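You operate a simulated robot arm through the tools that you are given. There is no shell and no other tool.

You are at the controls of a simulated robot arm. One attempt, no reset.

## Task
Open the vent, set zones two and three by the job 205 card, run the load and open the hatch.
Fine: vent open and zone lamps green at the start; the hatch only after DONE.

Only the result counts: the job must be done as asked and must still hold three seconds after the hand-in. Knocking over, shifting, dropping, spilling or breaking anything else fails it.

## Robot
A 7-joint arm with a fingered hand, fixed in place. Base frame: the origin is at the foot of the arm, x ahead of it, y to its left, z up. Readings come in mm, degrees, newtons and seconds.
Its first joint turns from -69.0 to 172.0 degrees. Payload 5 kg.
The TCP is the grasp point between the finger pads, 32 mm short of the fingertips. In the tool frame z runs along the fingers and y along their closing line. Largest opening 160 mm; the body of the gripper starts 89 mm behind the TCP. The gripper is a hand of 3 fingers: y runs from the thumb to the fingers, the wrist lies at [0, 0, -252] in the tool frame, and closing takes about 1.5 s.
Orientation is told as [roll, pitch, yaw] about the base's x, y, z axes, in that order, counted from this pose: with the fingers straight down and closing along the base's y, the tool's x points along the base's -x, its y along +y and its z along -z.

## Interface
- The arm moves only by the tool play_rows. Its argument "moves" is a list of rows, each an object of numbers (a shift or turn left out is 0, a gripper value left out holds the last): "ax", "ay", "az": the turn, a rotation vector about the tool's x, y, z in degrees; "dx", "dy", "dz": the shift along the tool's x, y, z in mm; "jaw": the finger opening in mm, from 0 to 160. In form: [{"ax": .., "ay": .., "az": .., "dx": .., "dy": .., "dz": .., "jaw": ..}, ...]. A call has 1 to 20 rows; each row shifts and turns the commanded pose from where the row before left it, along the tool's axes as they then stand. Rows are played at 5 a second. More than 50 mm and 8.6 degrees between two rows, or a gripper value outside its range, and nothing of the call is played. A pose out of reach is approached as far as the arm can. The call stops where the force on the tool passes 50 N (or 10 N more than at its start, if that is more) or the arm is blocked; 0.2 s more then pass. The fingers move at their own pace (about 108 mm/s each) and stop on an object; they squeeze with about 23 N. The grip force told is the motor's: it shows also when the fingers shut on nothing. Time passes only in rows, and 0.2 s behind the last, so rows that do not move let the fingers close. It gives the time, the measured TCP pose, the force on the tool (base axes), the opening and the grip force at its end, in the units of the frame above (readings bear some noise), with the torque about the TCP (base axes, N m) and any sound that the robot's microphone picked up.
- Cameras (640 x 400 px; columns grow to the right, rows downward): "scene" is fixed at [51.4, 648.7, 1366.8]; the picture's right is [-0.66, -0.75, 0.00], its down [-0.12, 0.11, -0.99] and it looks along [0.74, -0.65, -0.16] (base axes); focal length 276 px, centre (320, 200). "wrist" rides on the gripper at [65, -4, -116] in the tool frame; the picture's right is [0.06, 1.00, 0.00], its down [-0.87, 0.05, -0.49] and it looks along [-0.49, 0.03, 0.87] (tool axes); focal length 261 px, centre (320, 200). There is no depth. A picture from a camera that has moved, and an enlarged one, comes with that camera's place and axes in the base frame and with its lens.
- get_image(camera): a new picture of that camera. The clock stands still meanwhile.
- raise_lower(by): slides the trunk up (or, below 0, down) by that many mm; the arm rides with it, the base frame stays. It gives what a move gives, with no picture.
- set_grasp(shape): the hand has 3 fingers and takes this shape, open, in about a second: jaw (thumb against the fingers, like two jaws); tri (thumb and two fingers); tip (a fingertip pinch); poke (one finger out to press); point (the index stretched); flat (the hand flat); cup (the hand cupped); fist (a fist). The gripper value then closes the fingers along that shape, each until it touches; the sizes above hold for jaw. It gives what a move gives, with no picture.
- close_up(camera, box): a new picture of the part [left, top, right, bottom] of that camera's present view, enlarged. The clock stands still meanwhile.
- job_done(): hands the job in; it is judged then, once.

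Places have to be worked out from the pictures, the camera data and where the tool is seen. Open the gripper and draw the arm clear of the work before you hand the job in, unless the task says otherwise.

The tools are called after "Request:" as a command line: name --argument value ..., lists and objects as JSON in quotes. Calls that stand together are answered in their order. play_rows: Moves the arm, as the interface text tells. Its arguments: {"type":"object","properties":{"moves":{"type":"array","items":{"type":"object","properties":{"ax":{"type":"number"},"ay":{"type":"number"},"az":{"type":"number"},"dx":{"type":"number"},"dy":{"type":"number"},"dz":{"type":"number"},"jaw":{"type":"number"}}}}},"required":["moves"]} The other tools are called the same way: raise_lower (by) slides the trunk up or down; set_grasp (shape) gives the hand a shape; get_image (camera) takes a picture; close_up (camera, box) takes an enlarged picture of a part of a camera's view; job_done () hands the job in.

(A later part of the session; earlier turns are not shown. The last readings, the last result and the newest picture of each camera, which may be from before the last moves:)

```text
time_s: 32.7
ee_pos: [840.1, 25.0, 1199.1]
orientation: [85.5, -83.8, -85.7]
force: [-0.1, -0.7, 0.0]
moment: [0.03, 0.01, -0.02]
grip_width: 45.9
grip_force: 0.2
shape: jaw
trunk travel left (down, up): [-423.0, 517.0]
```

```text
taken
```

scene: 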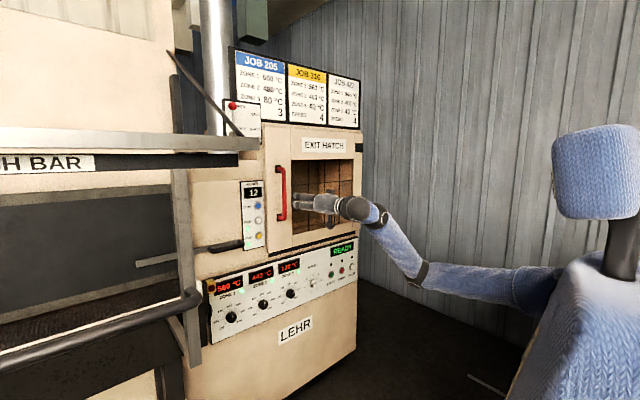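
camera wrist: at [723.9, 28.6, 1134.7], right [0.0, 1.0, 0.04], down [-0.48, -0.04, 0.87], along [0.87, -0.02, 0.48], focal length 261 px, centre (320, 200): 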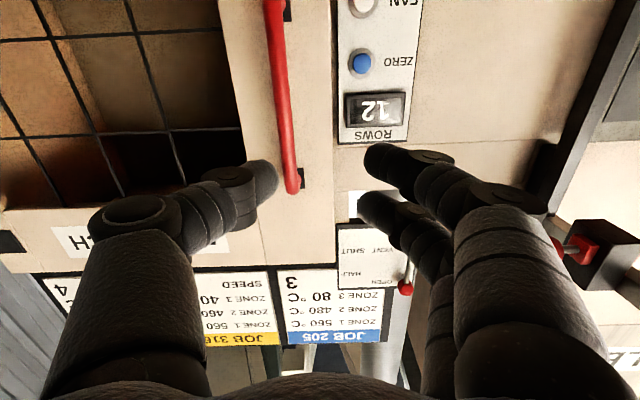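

The vent lever stays up. I'll lower the trunk another 420 mm toward the panel height.

Request:
raise_lower --by -420

Request:
get_image --camera "wrist"

Request:
get_image --camera "scene"

Request:
close_up --camera "scene" --box '[195, 240, 305, 330]'

```text
refused: -420 is not a number from -400 to 400
```

```text
taken
camera wrist: at [723.9, 28.6, 1134.7], right [0.0, 1.0, 0.04], down [-0.48, -0.04, 0.87], along [0.87, -0.02, 0.48], focal length 261 px, centre (320, 200)
```

wrist: 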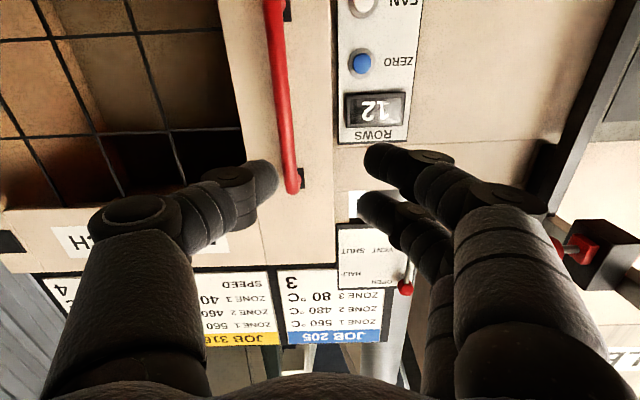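

```text
taken
```

scene: 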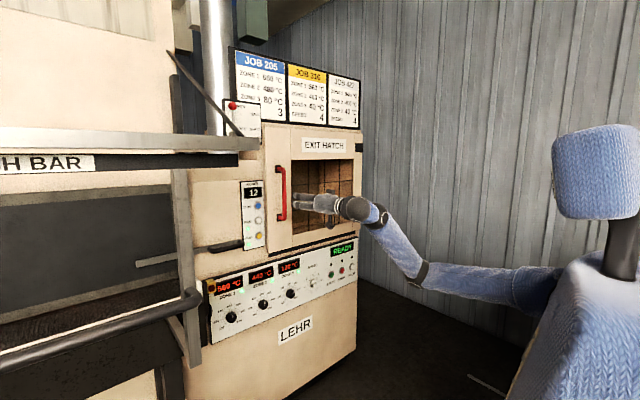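

```text
4.44 times, centred on (250, 285) of scene
camera zoom: at [51.4, 648.7, 1366.8], right [-0.66, -0.75, 0.0], down [-0.12, 0.11, -0.99], along [0.74, -0.65, -0.16], focal length 1227 px, centre (631, -178)
```

zoom: 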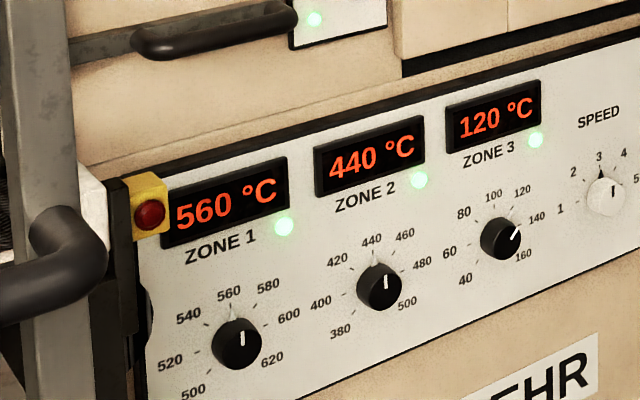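

Zone 3 has settled at 120 °C (knob at 120), so it needs −90° and zone 2 needs +90°. The trunk step is limited to 400, so I'll lower by that.

Request:
raise_lower --by -400

Request:
get_image --camera "wrist"

Request:
get_image --camera "scene"

```text
time_s: 36.5
ee_pos: [839.8, 26.7, 799.1]
orientation: [85.6, -83.8, -85.5]
force: [0.8, 0.7, 0.5]
moment: [-0.01, -0.01, 0.02]
grip_width: 46.3
grip_force: 0.1
shape: jaw
trunk travel left (down, up): [-23.0, 918.0]
```

```text
taken
camera wrist: at [723.8, 28.7, 734.6], right [0.0, 1.0, 0.04], down [-0.48, -0.04, 0.87], along [0.87, -0.02, 0.48], focal length 261 px, centre (320, 200)
```

wrist: 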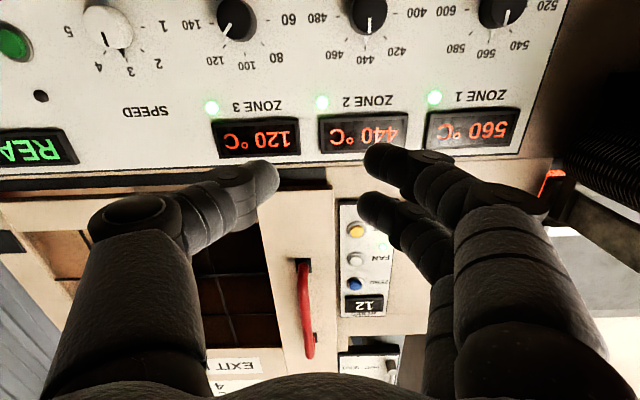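

```text
taken
```

scene: 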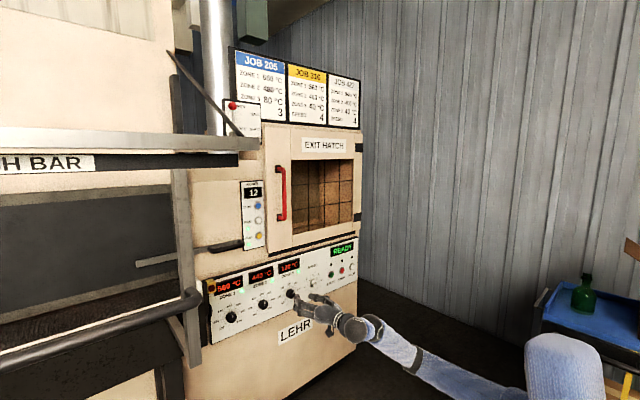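

The panel is in view from below. I'll zoom in on the knobs to read the pointers.

Request:
close_up --camera "wrist" --box '[40, 0, 320, 160]'

Request:
close_up --camera "wrist" --box '[290, 0, 570, 160]'

Request:
close_up --camera "scene" --box '[250, 230, 370, 320]'

```text
2.29 times, centred on (180, 80) of wrist
camera zoom: at [723.8, 28.7, 734.6], right [0.0, 1.0, 0.04], down [-0.48, -0.04, 0.87], along [0.87, -0.02, 0.48], focal length 596 px, centre (640, 474)
```

zoom: 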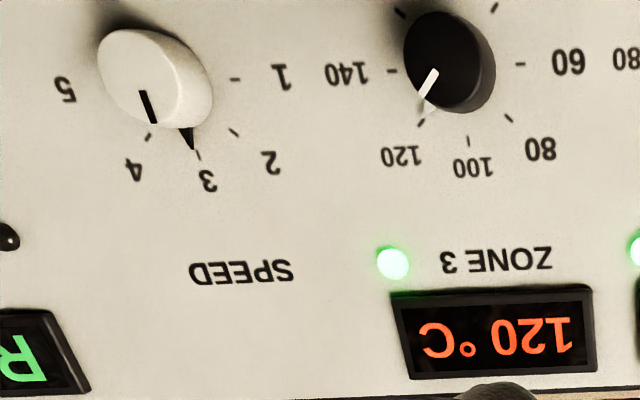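

```text
2.29 times, centred on (430, 80) of wrist
camera zoom: at [723.8, 28.7, 734.6], right [0.0, 1.0, 0.04], down [-0.48, -0.04, 0.87], along [0.87, -0.02, 0.48], focal length 596 px, centre (69, 474)
```

zoom: 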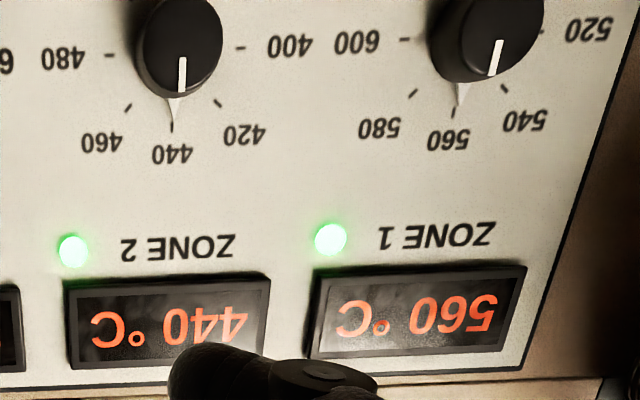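

```text
4.44 times, centred on (310, 275) of scene
camera zoom: at [51.4, 648.7, 1366.8], right [-0.66, -0.75, 0.0], down [-0.12, 0.11, -0.99], along [0.74, -0.65, -0.16], focal length 1227 px, centre (364, -133)
```

zoom: 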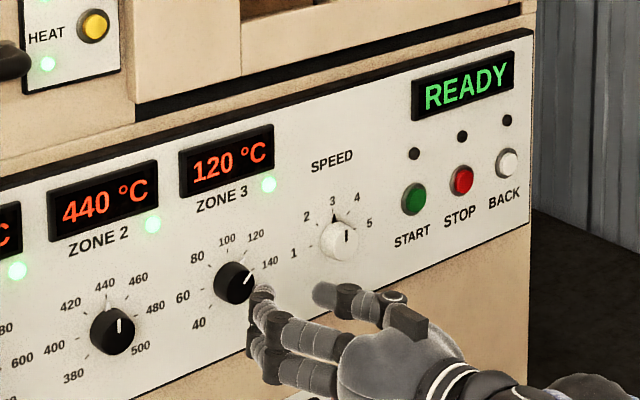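

The pointers read zone 1 = 560, zone 2 = 440, zone 3 = 120 and speed = 3. I'll square up the roll and go to a standoff in front of the zone 2 knob with the jaw at 90.

Request:
play_rows --moves '[{"az": -5.6, "jaw": 90}, {"dx": 24.75, "dy": 13.25, "dz": 25}, {"dx": 24.75, "dy": 13.25, "dz": 25}, {"dx": 24.75, "dy": 13.25, "dz": 25}, {"dx": 24.75, "dy": 13.25, "dz": 25}]'

Request:
get_image --camera "wrist"

Request:
close_up --camera "scene" --box '[195, 240, 305, 330]'

```text
time_s: 37.7
ee_pos: [937.1, 78.4, 699.6]
orientation: [49.4, -89.4, -49.5]
force: [0.4, -0.5, 0.4]
moment: [0.01, -0.01, 0.0]
grip_width: 89.7
grip_force: 0.0
shape: jaw
trunk travel left (down, up): [-23.0, 918.0]
```

```text
taken
camera wrist: at [821.6, 75.1, 636.6], right [0.0, 1.0, -0.05], down [-0.48, 0.05, 0.87], along [0.87, 0.02, 0.48], focal length 261 px, centre (320, 200)
```

wrist: 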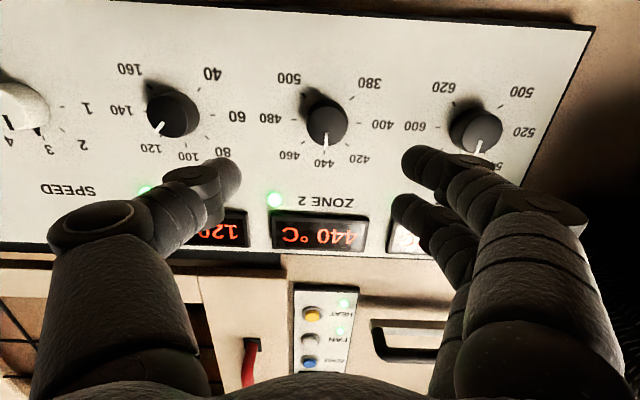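

```text
4.44 times, centred on (250, 285) of scene
camera zoom: at [51.4, 648.7, 1366.8], right [-0.66, -0.75, 0.0], down [-0.12, 0.11, -0.99], along [0.74, -0.65, -0.16], focal length 1227 px, centre (631, -178)
```

zoom: 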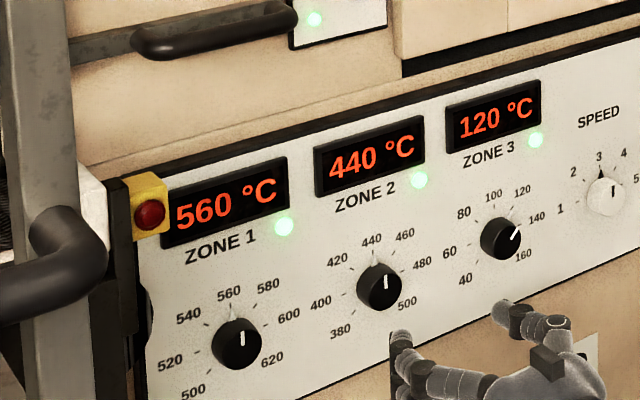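

A clear view of knob 2. I'll zoom in for an accurate fix.

Request:
close_up --camera "wrist" --box '[240, 60, 410, 180]'

Request:
close_up --camera "scene" --box '[240, 280, 300, 320]'

```text
3.33 times, centred on (325, 120) of wrist
camera zoom: at [821.6, 75.1, 636.6], right [0.0, 1.0, -0.05], down [-0.48, 0.05, 0.87], along [0.87, 0.02, 0.48], focal length 869 px, centre (303, 467)
```

zoom: 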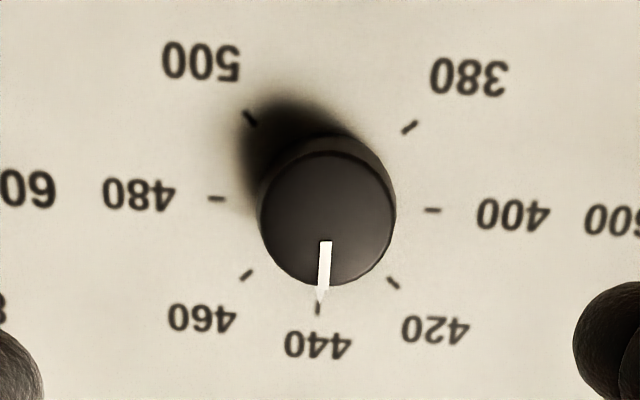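

```text
10.00 times, centred on (270, 300) of scene
camera zoom: at [51.4, 648.7, 1366.8], right [-0.66, -0.75, 0.0], down [-0.12, 0.11, -0.99], along [0.74, -0.65, -0.16], focal length 2760 px, centre (820, -800)
```

zoom: 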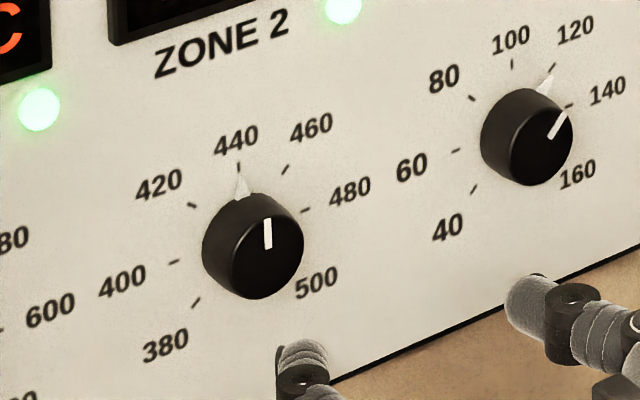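

Knob 2: the front face is at about (1073, 84, 694), diameter about 38 mm and height about 21 mm, with the panel at x≈1094. I'll correct the alignment and advance to just before the knob, then recheck.

Request:
play_rows --moves '[{"dx": 5.5, "dy": 6, "jaw": 70}, {"dz": 35}, {"dz": 35}, {"dz": 15}]'

Request:
get_image --camera "wrist"

Request:
close_up --camera "scene" --box '[240, 280, 315, 330]'

```text
time_s: 38.7
ee_pos: [1023.3, 84.6, 693.8]
orientation: [51.5, -89.2, -51.6]
force: [-1.0, 0.8, -0.1]
moment: [0.01, 0.0, 0.03]
grip_width: 70.8
grip_force: 0.0
shape: jaw
trunk travel left (down, up): [-23.0, 918.0]
```

```text
taken
camera wrist: at [907.1, 82.1, 629.6], right [0.0, 1.0, -0.05], down [-0.48, 0.05, 0.87], along [0.87, 0.03, 0.48], focal length 261 px, centre (320, 200)
```

wrist: 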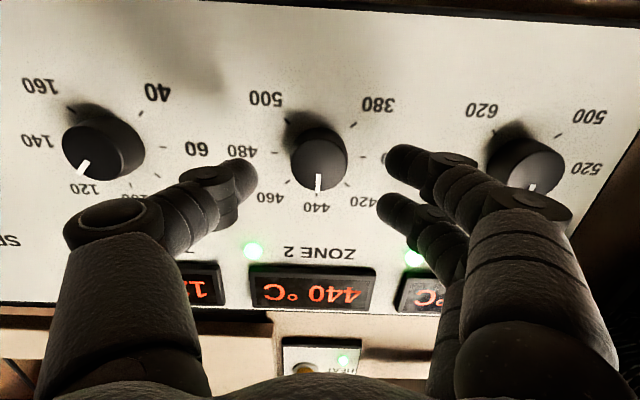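

```text
8.00 times, centred on (278, 305) of scene
camera zoom: at [51.4, 648.7, 1366.8], right [-0.66, -0.75, 0.0], down [-0.12, 0.11, -0.99], along [0.74, -0.65, -0.16], focal length 2208 px, centre (660, -640)
```

zoom: 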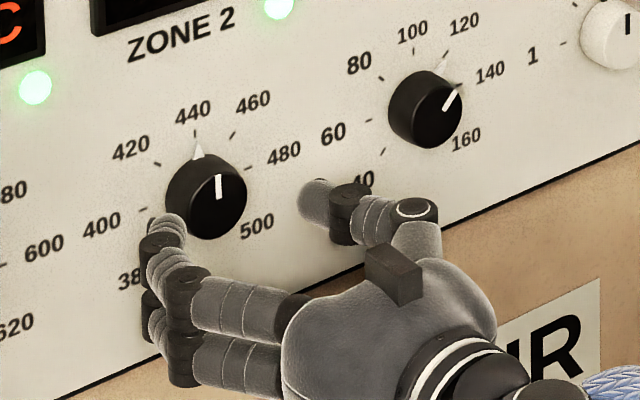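

The tool axis now projects onto the knob centre. I'll advance the last 35 mm slowly.

Request:
play_rows --moves '[{"dz": 15}, {"dz": 12}, {"dz": 6}]'

Request:
get_image --camera "wrist"

Request:
close_up --camera "wrist" --box '[220, 120, 420, 260]'

Request:
close_up --camera "scene" --box '[240, 280, 315, 330]'

```text
time_s: 39.5
ee_pos: [1056.8, 85.3, 693.0]
orientation: [49.7, -89.3, -49.6]
force: [-0.1, 0.0, -0.3]
moment: [0.01, 0.03, -0.01]
grip_width: 70.7
grip_force: 0.2
shape: jaw
trunk travel left (down, up): [-23.0, 918.0]
```

```text
taken
camera wrist: at [941.2, 81.6, 629.3], right [0.0, 1.0, -0.05], down [-0.48, 0.05, 0.87], along [0.88, 0.02, 0.48], focal length 261 px, centre (320, 200)
```

wrist: 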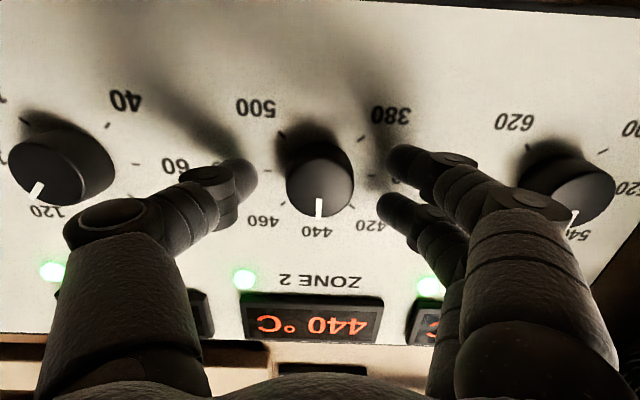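

```text
2.86 times, centred on (320, 190) of wrist
camera zoom: at [941.2, 81.6, 629.3], right [0.0, 1.0, -0.05], down [-0.48, 0.05, 0.87], along [0.88, 0.02, 0.48], focal length 745 px, centre (320, 229)
```

zoom: 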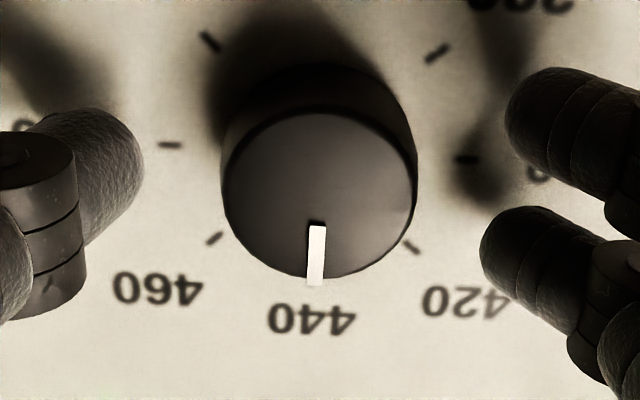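

```text
8.00 times, centred on (278, 305) of scene
camera zoom: at [51.4, 648.7, 1366.8], right [-0.66, -0.75, 0.0], down [-0.12, 0.11, -0.99], along [0.74, -0.65, -0.16], focal length 2208 px, centre (660, -640)
```

zoom: 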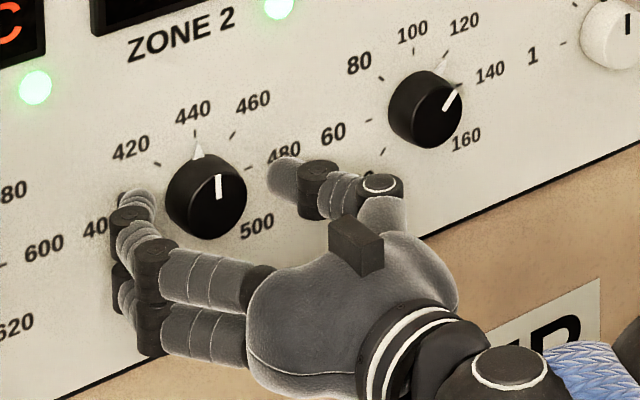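

The hand is aligned on the knob to about 1 mm with no contact force. I'll close on it.

Request:
play_rows --moves '[{"jaw": 25}, {"jaw": 25}, {"jaw": 25}, {"jaw": 25}]'

Request:
close_up --camera "wrist" --box '[180, 100, 460, 280]'

```text
time_s: 40.5
ee_pos: [1056.4, 84.8, 692.8]
orientation: [48.2, -89.3, -48.2]
force: [3.7, -2.0, -0.2]
moment: [0.03, 0.0, -0.03]
grip_width: 28.9
grip_force: 23.3
shape: jaw
trunk travel left (down, up): [-23.0, 918.0]
```

```text
2.22 times, centred on (320, 190) of wrist
camera zoom: at [941.2, 81.5, 629.3], right [0.0, 1.0, -0.05], down [-0.48, 0.05, 0.87], along [0.88, 0.03, 0.48], focal length 579 px, centre (320, 222)
```

zoom: 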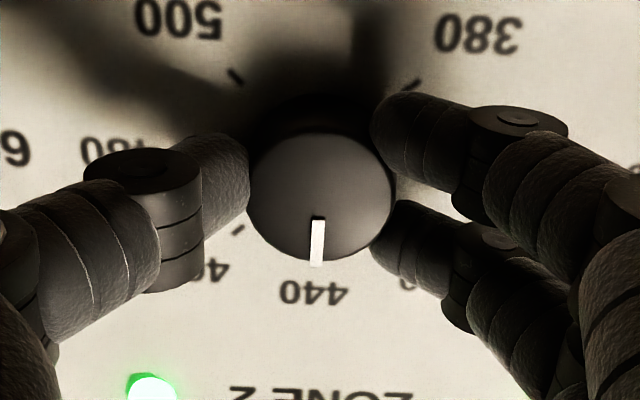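

The grip is good on three sides. I'll turn clockwise in 8° steps and check how the pointer follows.

Request:
play_rows --moves '[{"az": 8}, {"az": 8}, {"az": 8}, {"az": 8}, {"az": 8}]'

Request:
close_up --camera "wrist" --box '[180, 100, 460, 280]'

```text
time_s: 41.7
ee_pos: [1055.9, 85.0, 692.4]
orientation: [89.3, -49.5, -89.4]
force: [6.6, 2.7, 2.1]
moment: [0.03, -0.13, 0.12]
grip_width: 28.4
grip_force: 23.2
shape: jaw
trunk travel left (down, up): [-23.0, 918.0]
```

```text
2.22 times, centred on (320, 190) of wrist
camera zoom: at [941.1, 125.0, 642.4], right [0.0, 0.8, 0.6], down [-0.49, -0.53, 0.7], along [0.87, -0.3, 0.39], focal length 579 px, centre (320, 222)
```

zoom: 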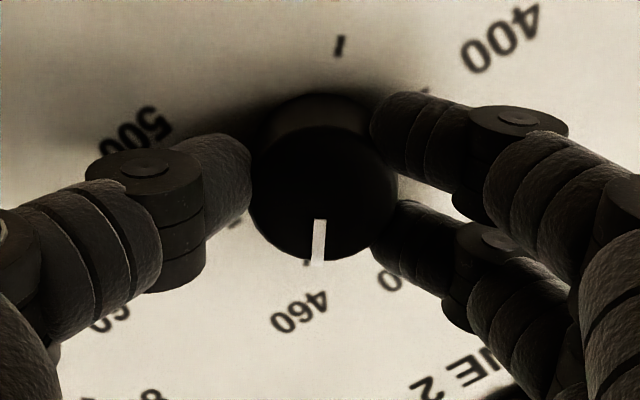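

The knob turns together with the hand. I'll complete the remaining 50°.

Request:
play_rows --moves '[{"az": 8}, {"az": 8}, {"az": 8}, {"az": 8}, {"az": 8}, {"az": 8}, {"az": 2}]'

Request:
close_up --camera "wrist" --box '[180, 100, 460, 280]'

Request:
close_up --camera "scene" --box '[195, 240, 305, 330]'

```text
time_s: 43.3
ee_pos: [1057.2, 85.2, 692.9]
orientation: [89.6, 0.6, -90.0]
force: [3.4, 12.3, 5.4]
moment: [-0.01, -0.28, 0.31]
grip_width: 28.2
grip_force: 23.0
shape: jaw
trunk travel left (down, up): [-23.0, 918.0]
```

```text
2.22 times, centred on (320, 190) of wrist
camera zoom: at [941.3, 151.3, 691.3], right [0.01, 0.05, 1.0], down [-0.49, -0.87, 0.05], along [0.87, -0.49, 0.02], focal length 579 px, centre (320, 222)
```

zoom: 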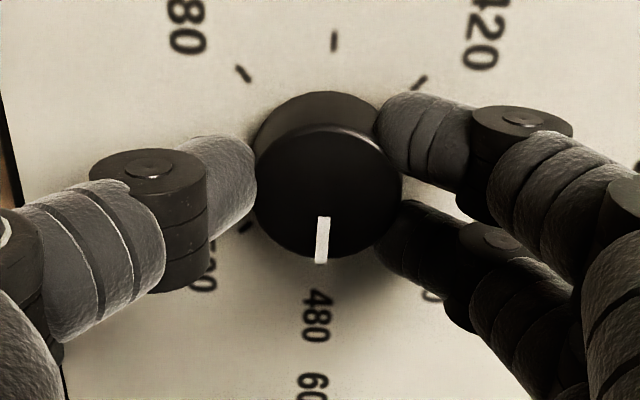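

```text
4.44 times, centred on (250, 285) of scene
camera zoom: at [51.4, 648.7, 1366.8], right [-0.66, -0.75, 0.0], down [-0.12, 0.11, -0.99], along [0.74, -0.65, -0.16], focal length 1227 px, centre (631, -178)
```

zoom: 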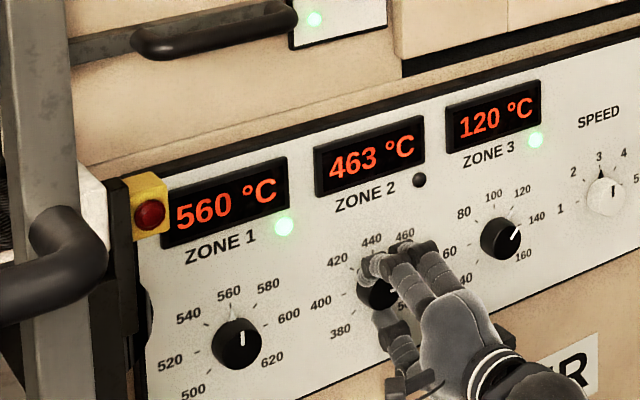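

Zone 2 reads 463 °C and is climbing toward its new set point. I'll hold the grip briefly to see where it settles.

Request:
play_rows --moves '[{"dz": 0}, {"dz": 0}, {"dz": 0}, {"dz": 0}, {"dz": 0}, {"dz": 0}, {"dz": 0}, {"dz": 0}, {"dz": 0}, {"dz": 0}, {"dz": 0}, {"dz": 0}, {"dz": 0}, {"dz": 0}, {"dz": 0}, {"dz": 0}, {"dz": 0}, {"dz": 0}, {"dz": 0}, {"dz": 0}]'

Request:
close_up --camera "scene" --box '[195, 240, 305, 330]'

```text
time_s: 47.5
ee_pos: [1056.3, 85.0, 693.3]
orientation: [89.6, 0.5, -90.0]
force: [-0.6, 17.8, 6.3]
moment: [-0.04, -0.31, 0.41]
grip_width: 27.8
grip_force: 22.5
shape: jaw
trunk travel left (down, up): [-23.0, 918.0]
```

```text
4.44 times, centred on (250, 285) of scene
camera zoom: at [51.4, 648.7, 1366.8], right [-0.66, -0.75, 0.0], down [-0.12, 0.11, -0.99], along [0.74, -0.65, -0.16], focal length 1227 px, centre (631, -178)
```

zoom: 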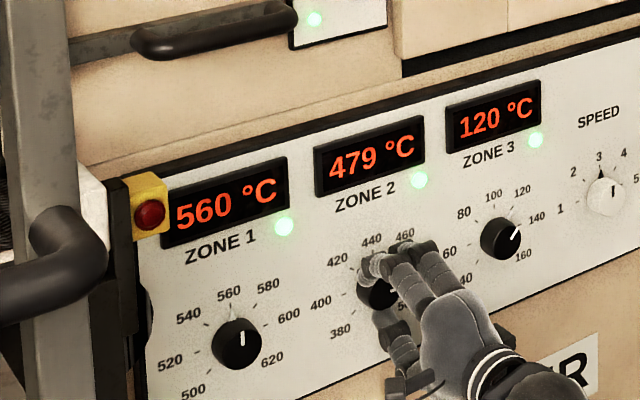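

Zone 2 shows 479 °C with a green lamp. I'll release carefully and check that it holds.

Request:
play_rows --moves '[{"jaw": 45}, {"jaw": 60}, {"jaw": 70}, {"jaw": 70}]'

Request:
close_up --camera "wrist" --box '[180, 100, 460, 280]'

Request:
close_up --camera "scene" --box '[195, 240, 305, 330]'

```text
time_s: 48.5
ee_pos: [1056.7, 83.1, 692.2]
orientation: [89.5, 0.5, -90.1]
force: [0.1, 0.0, 1.8]
moment: [0.01, -0.02, 0.01]
grip_width: 69.5
grip_force: 0.0
shape: jaw
trunk travel left (down, up): [-23.0, 918.0]
```

```text
2.22 times, centred on (320, 190) of wrist
camera zoom: at [942.3, 149.6, 690.6], right [0.01, 0.05, 1.0], down [-0.49, -0.87, 0.05], along [0.87, -0.49, 0.02], focal length 579 px, centre (320, 222)
```

zoom: 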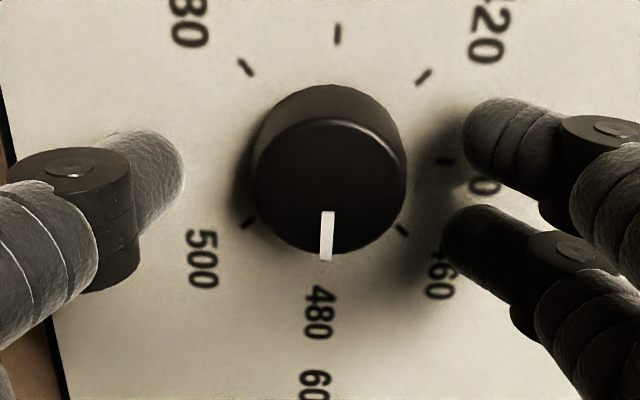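

```text
4.44 times, centred on (250, 285) of scene
camera zoom: at [51.4, 648.7, 1366.8], right [-0.66, -0.75, 0.0], down [-0.12, 0.11, -0.99], along [0.74, -0.65, -0.16], focal length 1227 px, centre (631, -178)
```

zoom: 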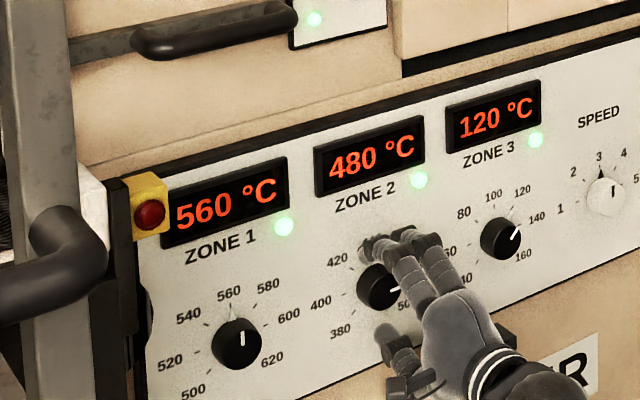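

Zone 2 reads 480 with the pointer at 480. I'll back off and move 150 mm right to the zone 3 knob, keeping this roll so I can turn it −90°.

Request:
play_rows --moves '[{"dz": -30}, {"dz": -40}, {"dx": -40}, {"dx": -40}, {"dx": -40}, {"dx": -30}, {"dx": 0}]'

Request:
get_image --camera "wrist"

Request:
close_up --camera "wrist" --box '[180, 80, 460, 260]'

Request:
close_up --camera "scene" --box '[250, 240, 330, 320]'

```text
time_s: 50.1
ee_pos: [986.5, -64.7, 690.5]
orientation: [89.5, 0.6, -90.1]
force: [0.9, -0.5, -1.0]
moment: [0.01, -0.01, -0.01]
grip_width: 69.7
grip_force: 0.1
shape: jaw
trunk travel left (down, up): [-23.0, 918.0]
```

```text
taken
camera wrist: at [870.8, 1.3, 689.4], right [0.01, 0.05, 1.0], down [-0.49, -0.87, 0.05], along [0.87, -0.49, 0.02], focal length 261 px, centre (320, 200)
```

wrist: 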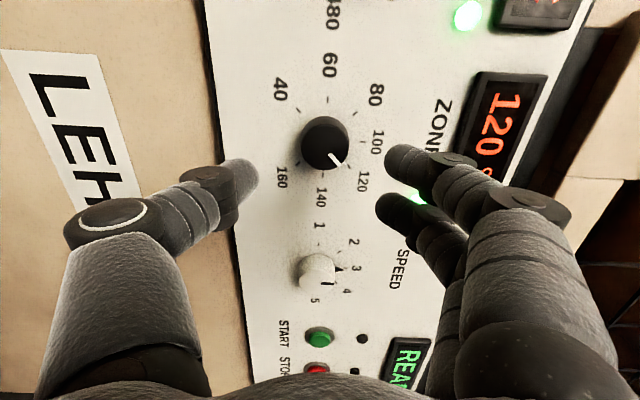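

```text
2.22 times, centred on (320, 170) of wrist
camera zoom: at [870.8, 1.3, 689.4], right [0.01, 0.05, 1.0], down [-0.49, -0.87, 0.05], along [0.87, -0.49, 0.02], focal length 579 px, centre (320, 267)
```

zoom: 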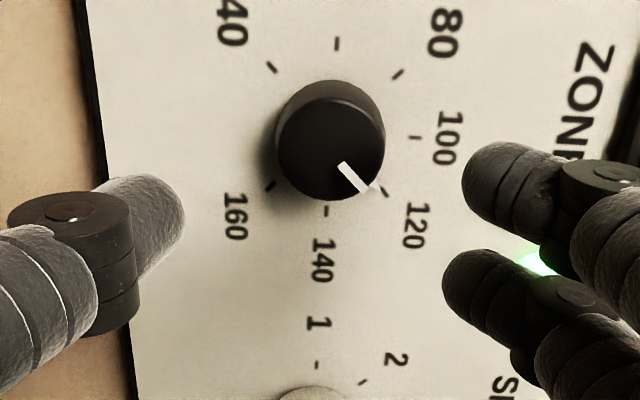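

```text
5.00 times, centred on (290, 280) of scene
camera zoom: at [51.4, 648.7, 1366.8], right [-0.66, -0.75, 0.0], down [-0.12, 0.11, -0.99], along [0.74, -0.65, -0.16], focal length 1380 px, centre (470, -200)
```

zoom: 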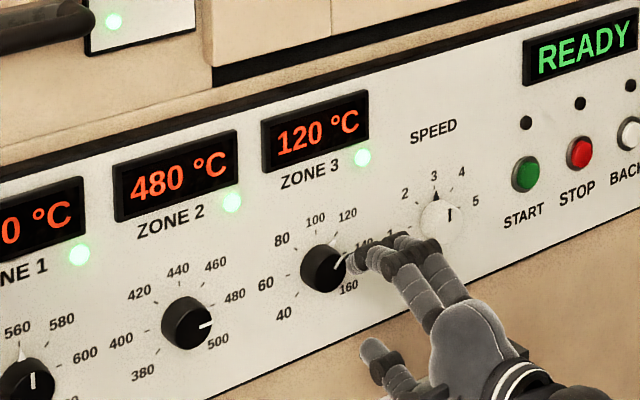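

Knob 3 is at about (y −66, z 694). I'd like the pointer 90° from the closing line, so I plan to start at roll +45 and end at −45. First I'll test in free air, at this standoff, that the arm can reach that roll range.

Request:
play_rows --moves '[{"dx": -1.3, "dy": 3.5}, {"az": -8}, {"az": -8}, {"az": -8}, {"az": -8}, {"az": -8}, {"az": -8}, {"az": -8}, {"az": -8}, {"az": -8}, {"az": -8}, {"az": -8}, {"az": -8}, {"az": -8}, {"az": -8}, {"az": -8}, {"az": -8}, {"az": -7}]'

Request:
play_rows --moves '[{"az": 8}, {"az": 8}, {"az": 8}, {"az": 8}, {"az": 8}, {"az": 8}, {"az": 8}, {"az": 8}, {"az": 8}, {"az": 8}, {"az": 8}, {"az": 2}, {"az": 0}]'

Request:
get_image --camera "wrist"

Request:
close_up --camera "wrist" --box '[180, 80, 460, 260]'

```text
time_s: 53.9
ee_pos: [987.5, -66.3, 694.7]
orientation: [-89.4, -45.4, 89.5]
force: [0.0, 0.1, -0.5]
moment: [-0.01, -0.01, -0.02]
grip_width: 69.4
grip_force: 0.0
shape: jaw
trunk travel left (down, up): [-23.0, 918.0]
```

```text
time_s: 56.7
ee_pos: [987.0, -65.8, 695.4]
orientation: [89.3, -44.5, -89.5]
force: [0.4, 0.0, -0.9]
moment: [0.01, -0.01, 0.02]
grip_width: 69.4
grip_force: 0.1
shape: jaw
trunk travel left (down, up): [-23.0, 918.0]
```

```text
taken
camera wrist: at [872.0, -21.9, 647.9], right [0.01, 0.74, 0.67], down [-0.49, -0.58, 0.65], along [0.87, -0.33, 0.36], focal length 261 px, centre (320, 200)
```

wrist: 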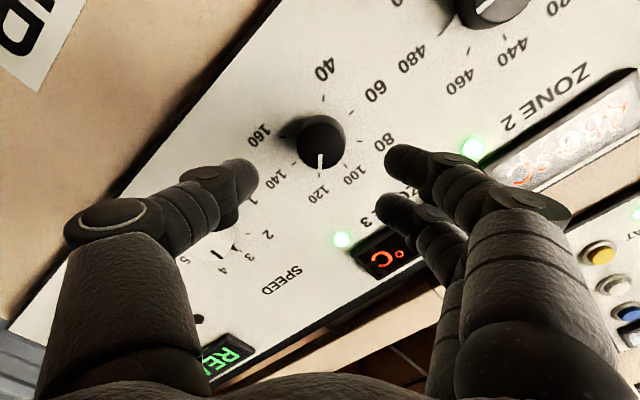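

```text
2.22 times, centred on (320, 170) of wrist
camera zoom: at [872.0, -21.9, 647.9], right [0.01, 0.74, 0.67], down [-0.49, -0.58, 0.65], along [0.87, -0.33, 0.36], focal length 579 px, centre (320, 267)
```

zoom: 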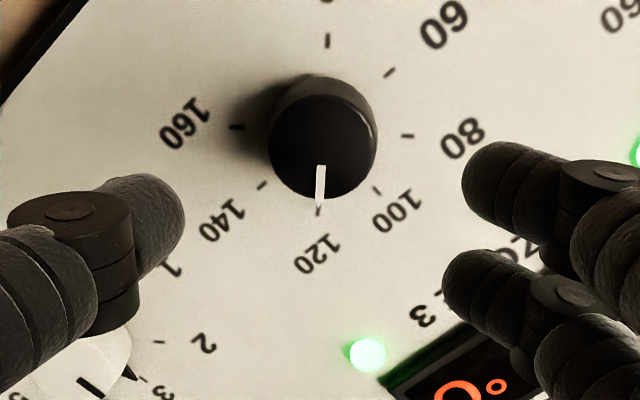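

The full roll range is reachable and the knob is centred on the tool axis. I'll advance and grip it.

Request:
play_rows --moves '[{"dz": 30}, {"dz": 22}, {"dz": 12}, {"dz": 5}]'

Request:
close_up --camera "wrist" --box '[180, 100, 460, 280]'

```text
time_s: 57.7
ee_pos: [1054.4, -66.3, 694.5]
orientation: [89.3, -44.4, -89.5]
force: [-0.4, -0.5, 0.1]
moment: [0.01, -0.03, -0.03]
grip_width: 69.5
grip_force: 0.1
shape: jaw
trunk travel left (down, up): [-23.0, 918.0]
```

```text
2.22 times, centred on (320, 190) of wrist
camera zoom: at [939.2, -23.1, 646.8], right [0.01, 0.74, 0.67], down [-0.49, -0.58, 0.65], along [0.87, -0.33, 0.36], focal length 579 px, centre (320, 222)
```

zoom: 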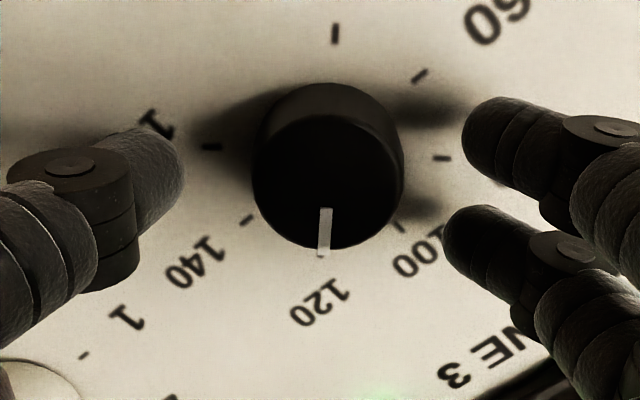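

Only about 2 mm off-centre. I'll trim that and close.

Request:
play_rows --moves '[{"dx": 1.5, "dy": 1.5, "dz": 3}, {"jaw": 25}, {"jaw": 25}, {"jaw": 25}, {"jaw": 25}]'

Request:
close_up --camera "wrist" --box '[180, 100, 460, 280]'

```text
time_s: 58.9
ee_pos: [1059.3, -63.8, 693.3]
orientation: [89.2, -44.4, -89.6]
force: [2.7, -1.6, -0.4]
moment: [-0.01, -0.01, -0.04]
grip_width: 28.8
grip_force: 22.7
shape: jaw
trunk travel left (down, up): [-23.0, 918.0]
```

```text
2.22 times, centred on (320, 190) of wrist
camera zoom: at [942.5, -20.6, 646.5], right [0.01, 0.74, 0.67], down [-0.49, -0.58, 0.65], along [0.87, -0.33, 0.36], focal length 579 px, centre (320, 222)
```

zoom: 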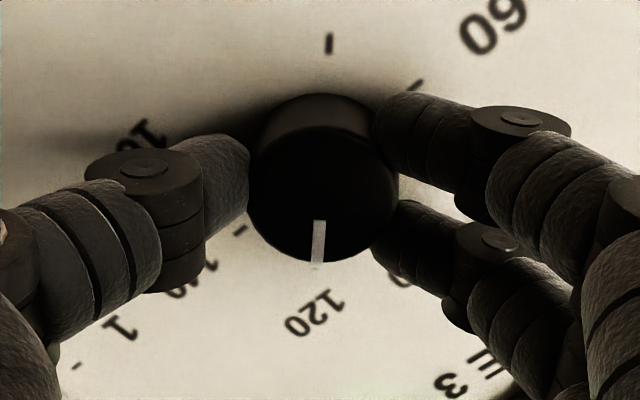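

The grip is good. I'll turn counter-clockwise by 90° in total.

Request:
play_rows --moves '[{"az": -8}, {"az": -8}, {"az": -8}, {"az": -8}, {"az": -8}, {"az": -8}, {"az": -8}, {"az": -8}, {"az": -8}, {"az": -8}, {"az": -8}, {"az": -2}]'

Request:
close_up --camera "wrist" --box '[180, 100, 460, 280]'

Request:
close_up --camera "scene" --box '[250, 240, 330, 320]'

```text
time_s: 61.5
ee_pos: [1059.9, -65.5, 695.4]
orientation: [-89.3, -45.6, 89.4]
force: [-5.8, -15.7, -6.2]
moment: [0.03, 0.05, -0.41]
grip_width: 29.6
grip_force: 23.1
shape: jaw
trunk travel left (down, up): [-23.0, 918.0]
```

```text
2.22 times, centred on (320, 190) of wrist
camera zoom: at [943.0, -113.8, 652.1], right [-0.01, 0.67, -0.74], down [-0.49, 0.65, 0.59], along [0.87, 0.36, 0.32], focal length 579 px, centre (320, 222)
```

zoom: 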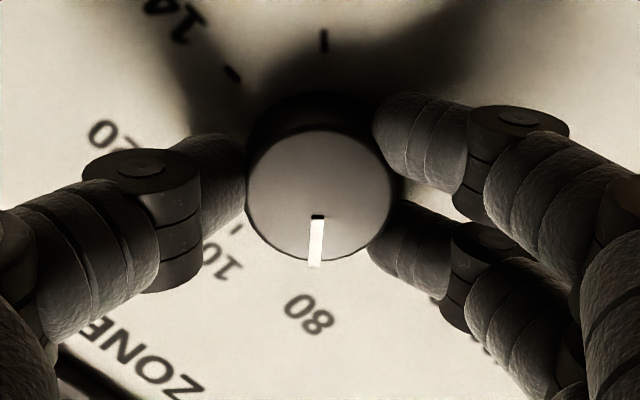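

```text
5.00 times, centred on (290, 280) of scene
camera zoom: at [51.4, 648.7, 1366.8], right [-0.66, -0.75, 0.0], down [-0.12, 0.11, -0.99], along [0.74, -0.65, -0.16], focal length 1380 px, centre (470, -200)
```

zoom: 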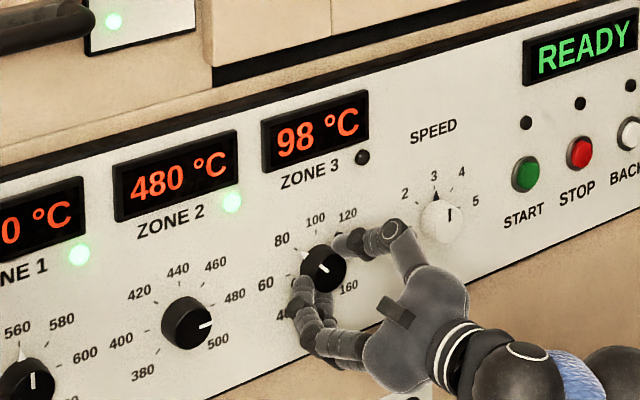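

Zone 3 is falling through 98 °C with the pointer at 80. I'll wait for it to settle while I'm still holding the knob.

Request:
play_rows --moves '[{"dz": 0}, {"dz": 0}, {"dz": 0}, {"dz": 0}, {"dz": 0}, {"dz": 0}, {"dz": 0}, {"dz": 0}, {"dz": 0}, {"dz": 0}, {"dz": 0}, {"dz": 0}, {"dz": 0}, {"dz": 0}, {"dz": 0}, {"dz": 0}, {"dz": 0}, {"dz": 0}, {"dz": 0}, {"dz": 0}]'

Request:
close_up --camera "scene" --box '[250, 240, 330, 320]'

```text
time_s: 65.7
ee_pos: [1058.7, -65.8, 695.2]
orientation: [-89.3, -45.6, 89.4]
force: [-3.6, -20.1, -7.6]
moment: [0.0, 0.02, -0.51]
grip_width: 29.6
grip_force: 22.6
shape: jaw
trunk travel left (down, up): [-23.0, 918.0]
```

```text
5.00 times, centred on (290, 280) of scene
camera zoom: at [51.4, 648.7, 1366.8], right [-0.66, -0.75, 0.0], down [-0.12, 0.11, -0.99], along [0.74, -0.65, -0.16], focal length 1380 px, centre (470, -200)
```

zoom: 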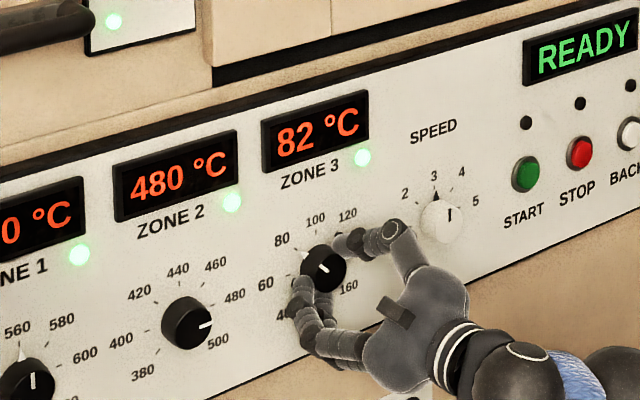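

It reads 82 and the lamp is green. A little more waiting will show the settled value.

Request:
play_rows --moves '[{"dz": 0}, {"dz": 0}, {"dz": 0}, {"dz": 0}, {"dz": 0}, {"dz": 0}, {"dz": 0}, {"dz": 0}, {"dz": 0}, {"dz": 0}, {"dz": 0}, {"dz": 0}]'

Request:
close_up --camera "scene" --box '[250, 240, 330, 320]'

Request:
close_up --camera "wrist" --box '[220, 120, 420, 260]'

```text
time_s: 68.3
ee_pos: [1058.5, -65.6, 693.8]
orientation: [-89.3, -45.7, 89.4]
force: [-3.2, -20.1, -7.5]
moment: [-0.02, 0.06, -0.53]
grip_width: 29.5
grip_force: 23.2
shape: jaw
trunk travel left (down, up): [-23.0, 918.0]
```

```text
5.00 times, centred on (290, 280) of scene
camera zoom: at [51.4, 648.7, 1366.8], right [-0.66, -0.75, 0.0], down [-0.12, 0.11, -0.99], along [0.74, -0.65, -0.16], focal length 1380 px, centre (470, -200)
```

zoom: 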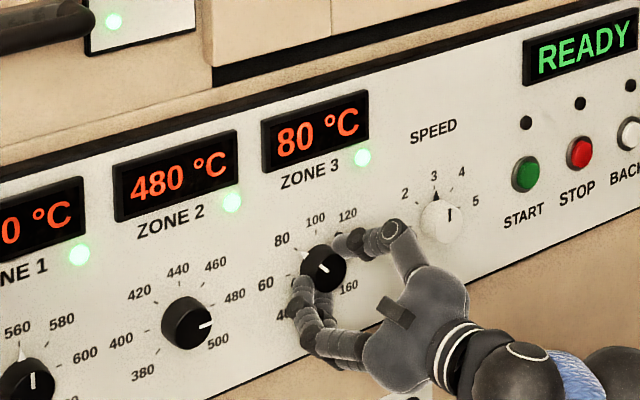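

```text
2.86 times, centred on (320, 190) of wrist
camera zoom: at [942.9, -113.6, 651.9], right [-0.01, 0.67, -0.74], down [-0.49, 0.65, 0.59], along [0.87, 0.36, 0.32], focal length 745 px, centre (320, 229)
```

zoom: 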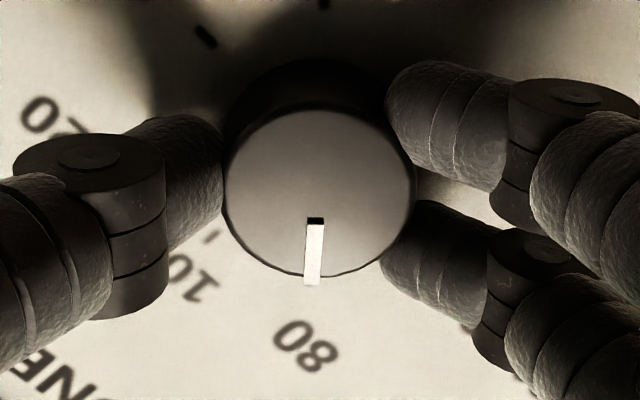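

Zone 3 has settled at 80 °C with its lamp green. I'll release gently and back off.

Request:
play_rows --moves '[{"jaw": 40}, {"jaw": 55}, {"jaw": 70}, {"jaw": 70}, {"dz": -30}, {"dz": -40}]'

Request:
get_image --camera "wrist"

Request:
close_up --camera "scene" --box '[195, 230, 375, 340]'

```text
time_s: 69.7
ee_pos: [989.3, -63.4, 694.6]
orientation: [-89.4, -45.4, 89.5]
force: [0.1, 0.4, -0.4]
moment: [0.03, 0.04, -0.03]
grip_width: 69.7
grip_force: 0.1
shape: jaw
trunk travel left (down, up): [-23.0, 918.0]
```

```text
taken
camera wrist: at [872.6, -111.6, 652.1], right [-0.01, 0.67, -0.74], down [-0.49, 0.65, 0.59], along [0.87, 0.37, 0.32], focal length 261 px, centre (320, 200)
```

wrist: 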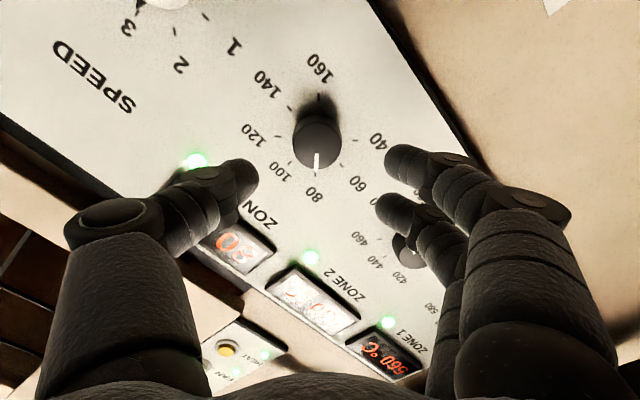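

```text
3.56 times, centred on (285, 285) of scene
camera zoom: at [51.4, 648.7, 1366.8], right [-0.66, -0.75, 0.0], down [-0.12, 0.11, -0.99], along [0.74, -0.65, -0.16], focal length 981 px, centre (444, -102)
```

zoom: 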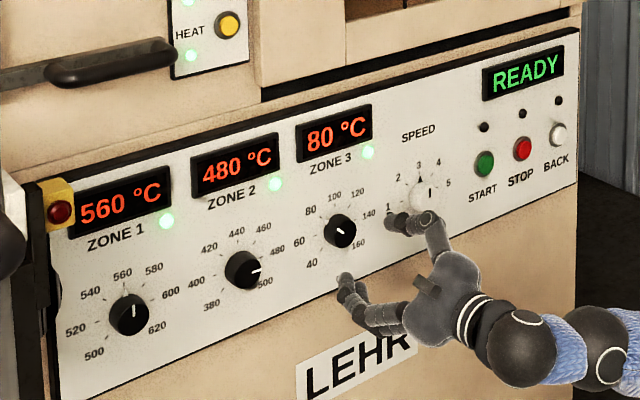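

All three lamps are green: 560 / 480 / 80, speed 3. Next is START, at about (1092, −347, 713). I'll roll back to neutral, move right at the standoff and form a fingertip shape to press with.

Request:
play_rows --moves '[{"az": 8, "dz": -15}, {"az": 8, "dz": -15}, {"az": 8}, {"az": 8}, {"az": 8}, {"az": 5}, {"dy": -47, "dx": -3}, {"dy": -47, "dx": -3}, {"dy": -47, "dx": -3}, {"dy": -47, "dx": -3}, {"dy": -47, "dx": -3}, {"dy": -47, "dx": -3}]'

Request:
set_grasp --shape "tip"

Request:
play_rows --moves '[{"jaw": 0}, {"jaw": 0}, {"jaw": 0}, {"jaw": 0}, {"jaw": 0}]'

Request:
get_image --camera "wrist"

Request:
get_image --camera "scene"

```text
time_s: 72.3
ee_pos: [961.6, -347.3, 711.7]
orientation: [48.6, -89.3, -48.4]
force: [-0.4, 0.7, 0.0]
moment: [-0.02, -0.02, -0.05]
grip_width: 70.1
grip_force: 0.0
shape: jaw
trunk travel left (down, up): [-23.0, 918.0]
```

```text
time_s: 73.2
ee_pos: [959.8, -348.8, 711.4]
orientation: [48.7, -89.4, -48.8]
force: [0.4, -1.0, -0.7]
moment: [-0.03, -0.01, -0.01]
grip_width: 160.1
grip_force: 0.0
shape: tip
trunk travel left (down, up): [-23.0, 918.0]
```

```text
time_s: 74.4
ee_pos: [960.7, -347.9, 710.5]
orientation: [48.7, -89.3, -48.7]
force: [0.3, -0.1, 1.1]
moment: [-0.01, -0.04, -0.01]
grip_width: 0.2
grip_force: 23.1
shape: tip
trunk travel left (down, up): [-23.0, 918.0]
```

```text
taken
camera wrist: at [844.2, -351.7, 646.9], right [0.0, 1.0, -0.05], down [-0.48, 0.05, 0.87], along [0.87, 0.03, 0.48], focal length 261 px, centre (320, 200)
```

wrist: 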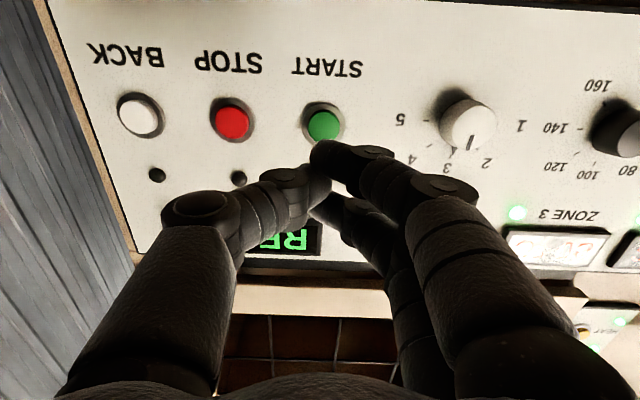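

```text
taken
```

scene: 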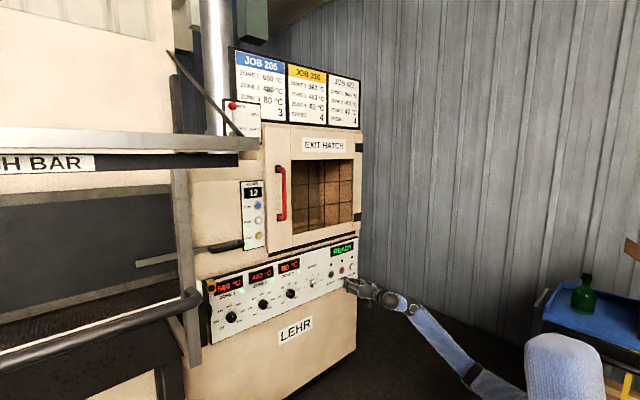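

Request:
close_up --camera "wrist" --box '[200, 60, 440, 240]'

Request:
close_up --camera "scene" --box '[195, 230, 375, 340]'

Request:
close_up --camera "scene" --box '[315, 235, 405, 315]'

```text
2.22 times, centred on (320, 150) of wrist
camera zoom: at [844.2, -351.7, 646.9], right [0.0, 1.0, -0.05], down [-0.48, 0.05, 0.87], along [0.87, 0.03, 0.48], focal length 579 px, centre (320, 311)
```

zoom: 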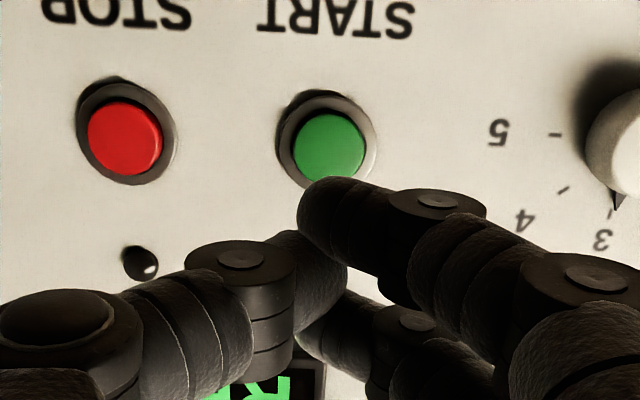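

```text
3.56 times, centred on (285, 285) of scene
camera zoom: at [51.4, 648.7, 1366.8], right [-0.66, -0.75, 0.0], down [-0.12, 0.11, -0.99], along [0.74, -0.65, -0.16], focal length 981 px, centre (444, -102)
```

zoom: 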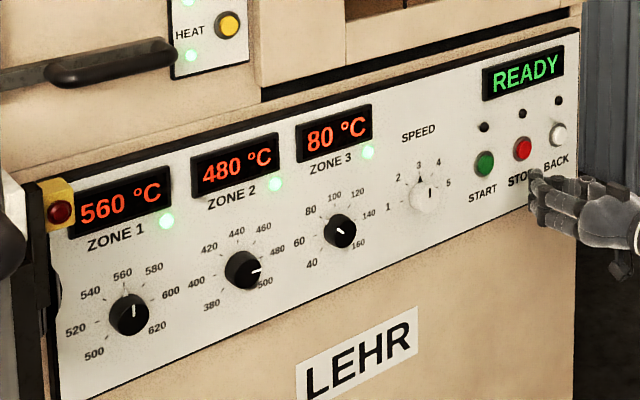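

```text
5.00 times, centred on (360, 275) of scene
camera zoom: at [51.4, 648.7, 1366.8], right [-0.66, -0.75, 0.0], down [-0.12, 0.11, -0.99], along [0.74, -0.65, -0.16], focal length 1380 px, centre (120, -175)
```

zoom: 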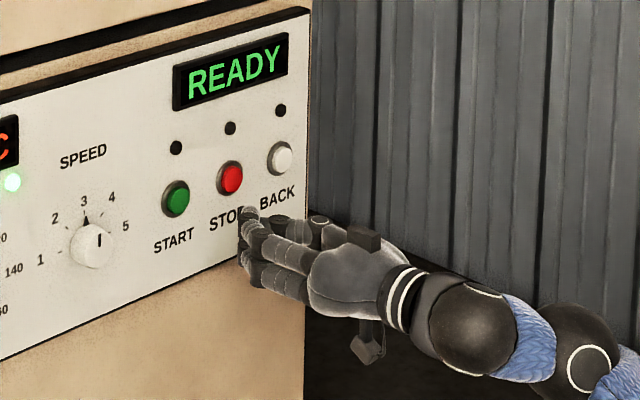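

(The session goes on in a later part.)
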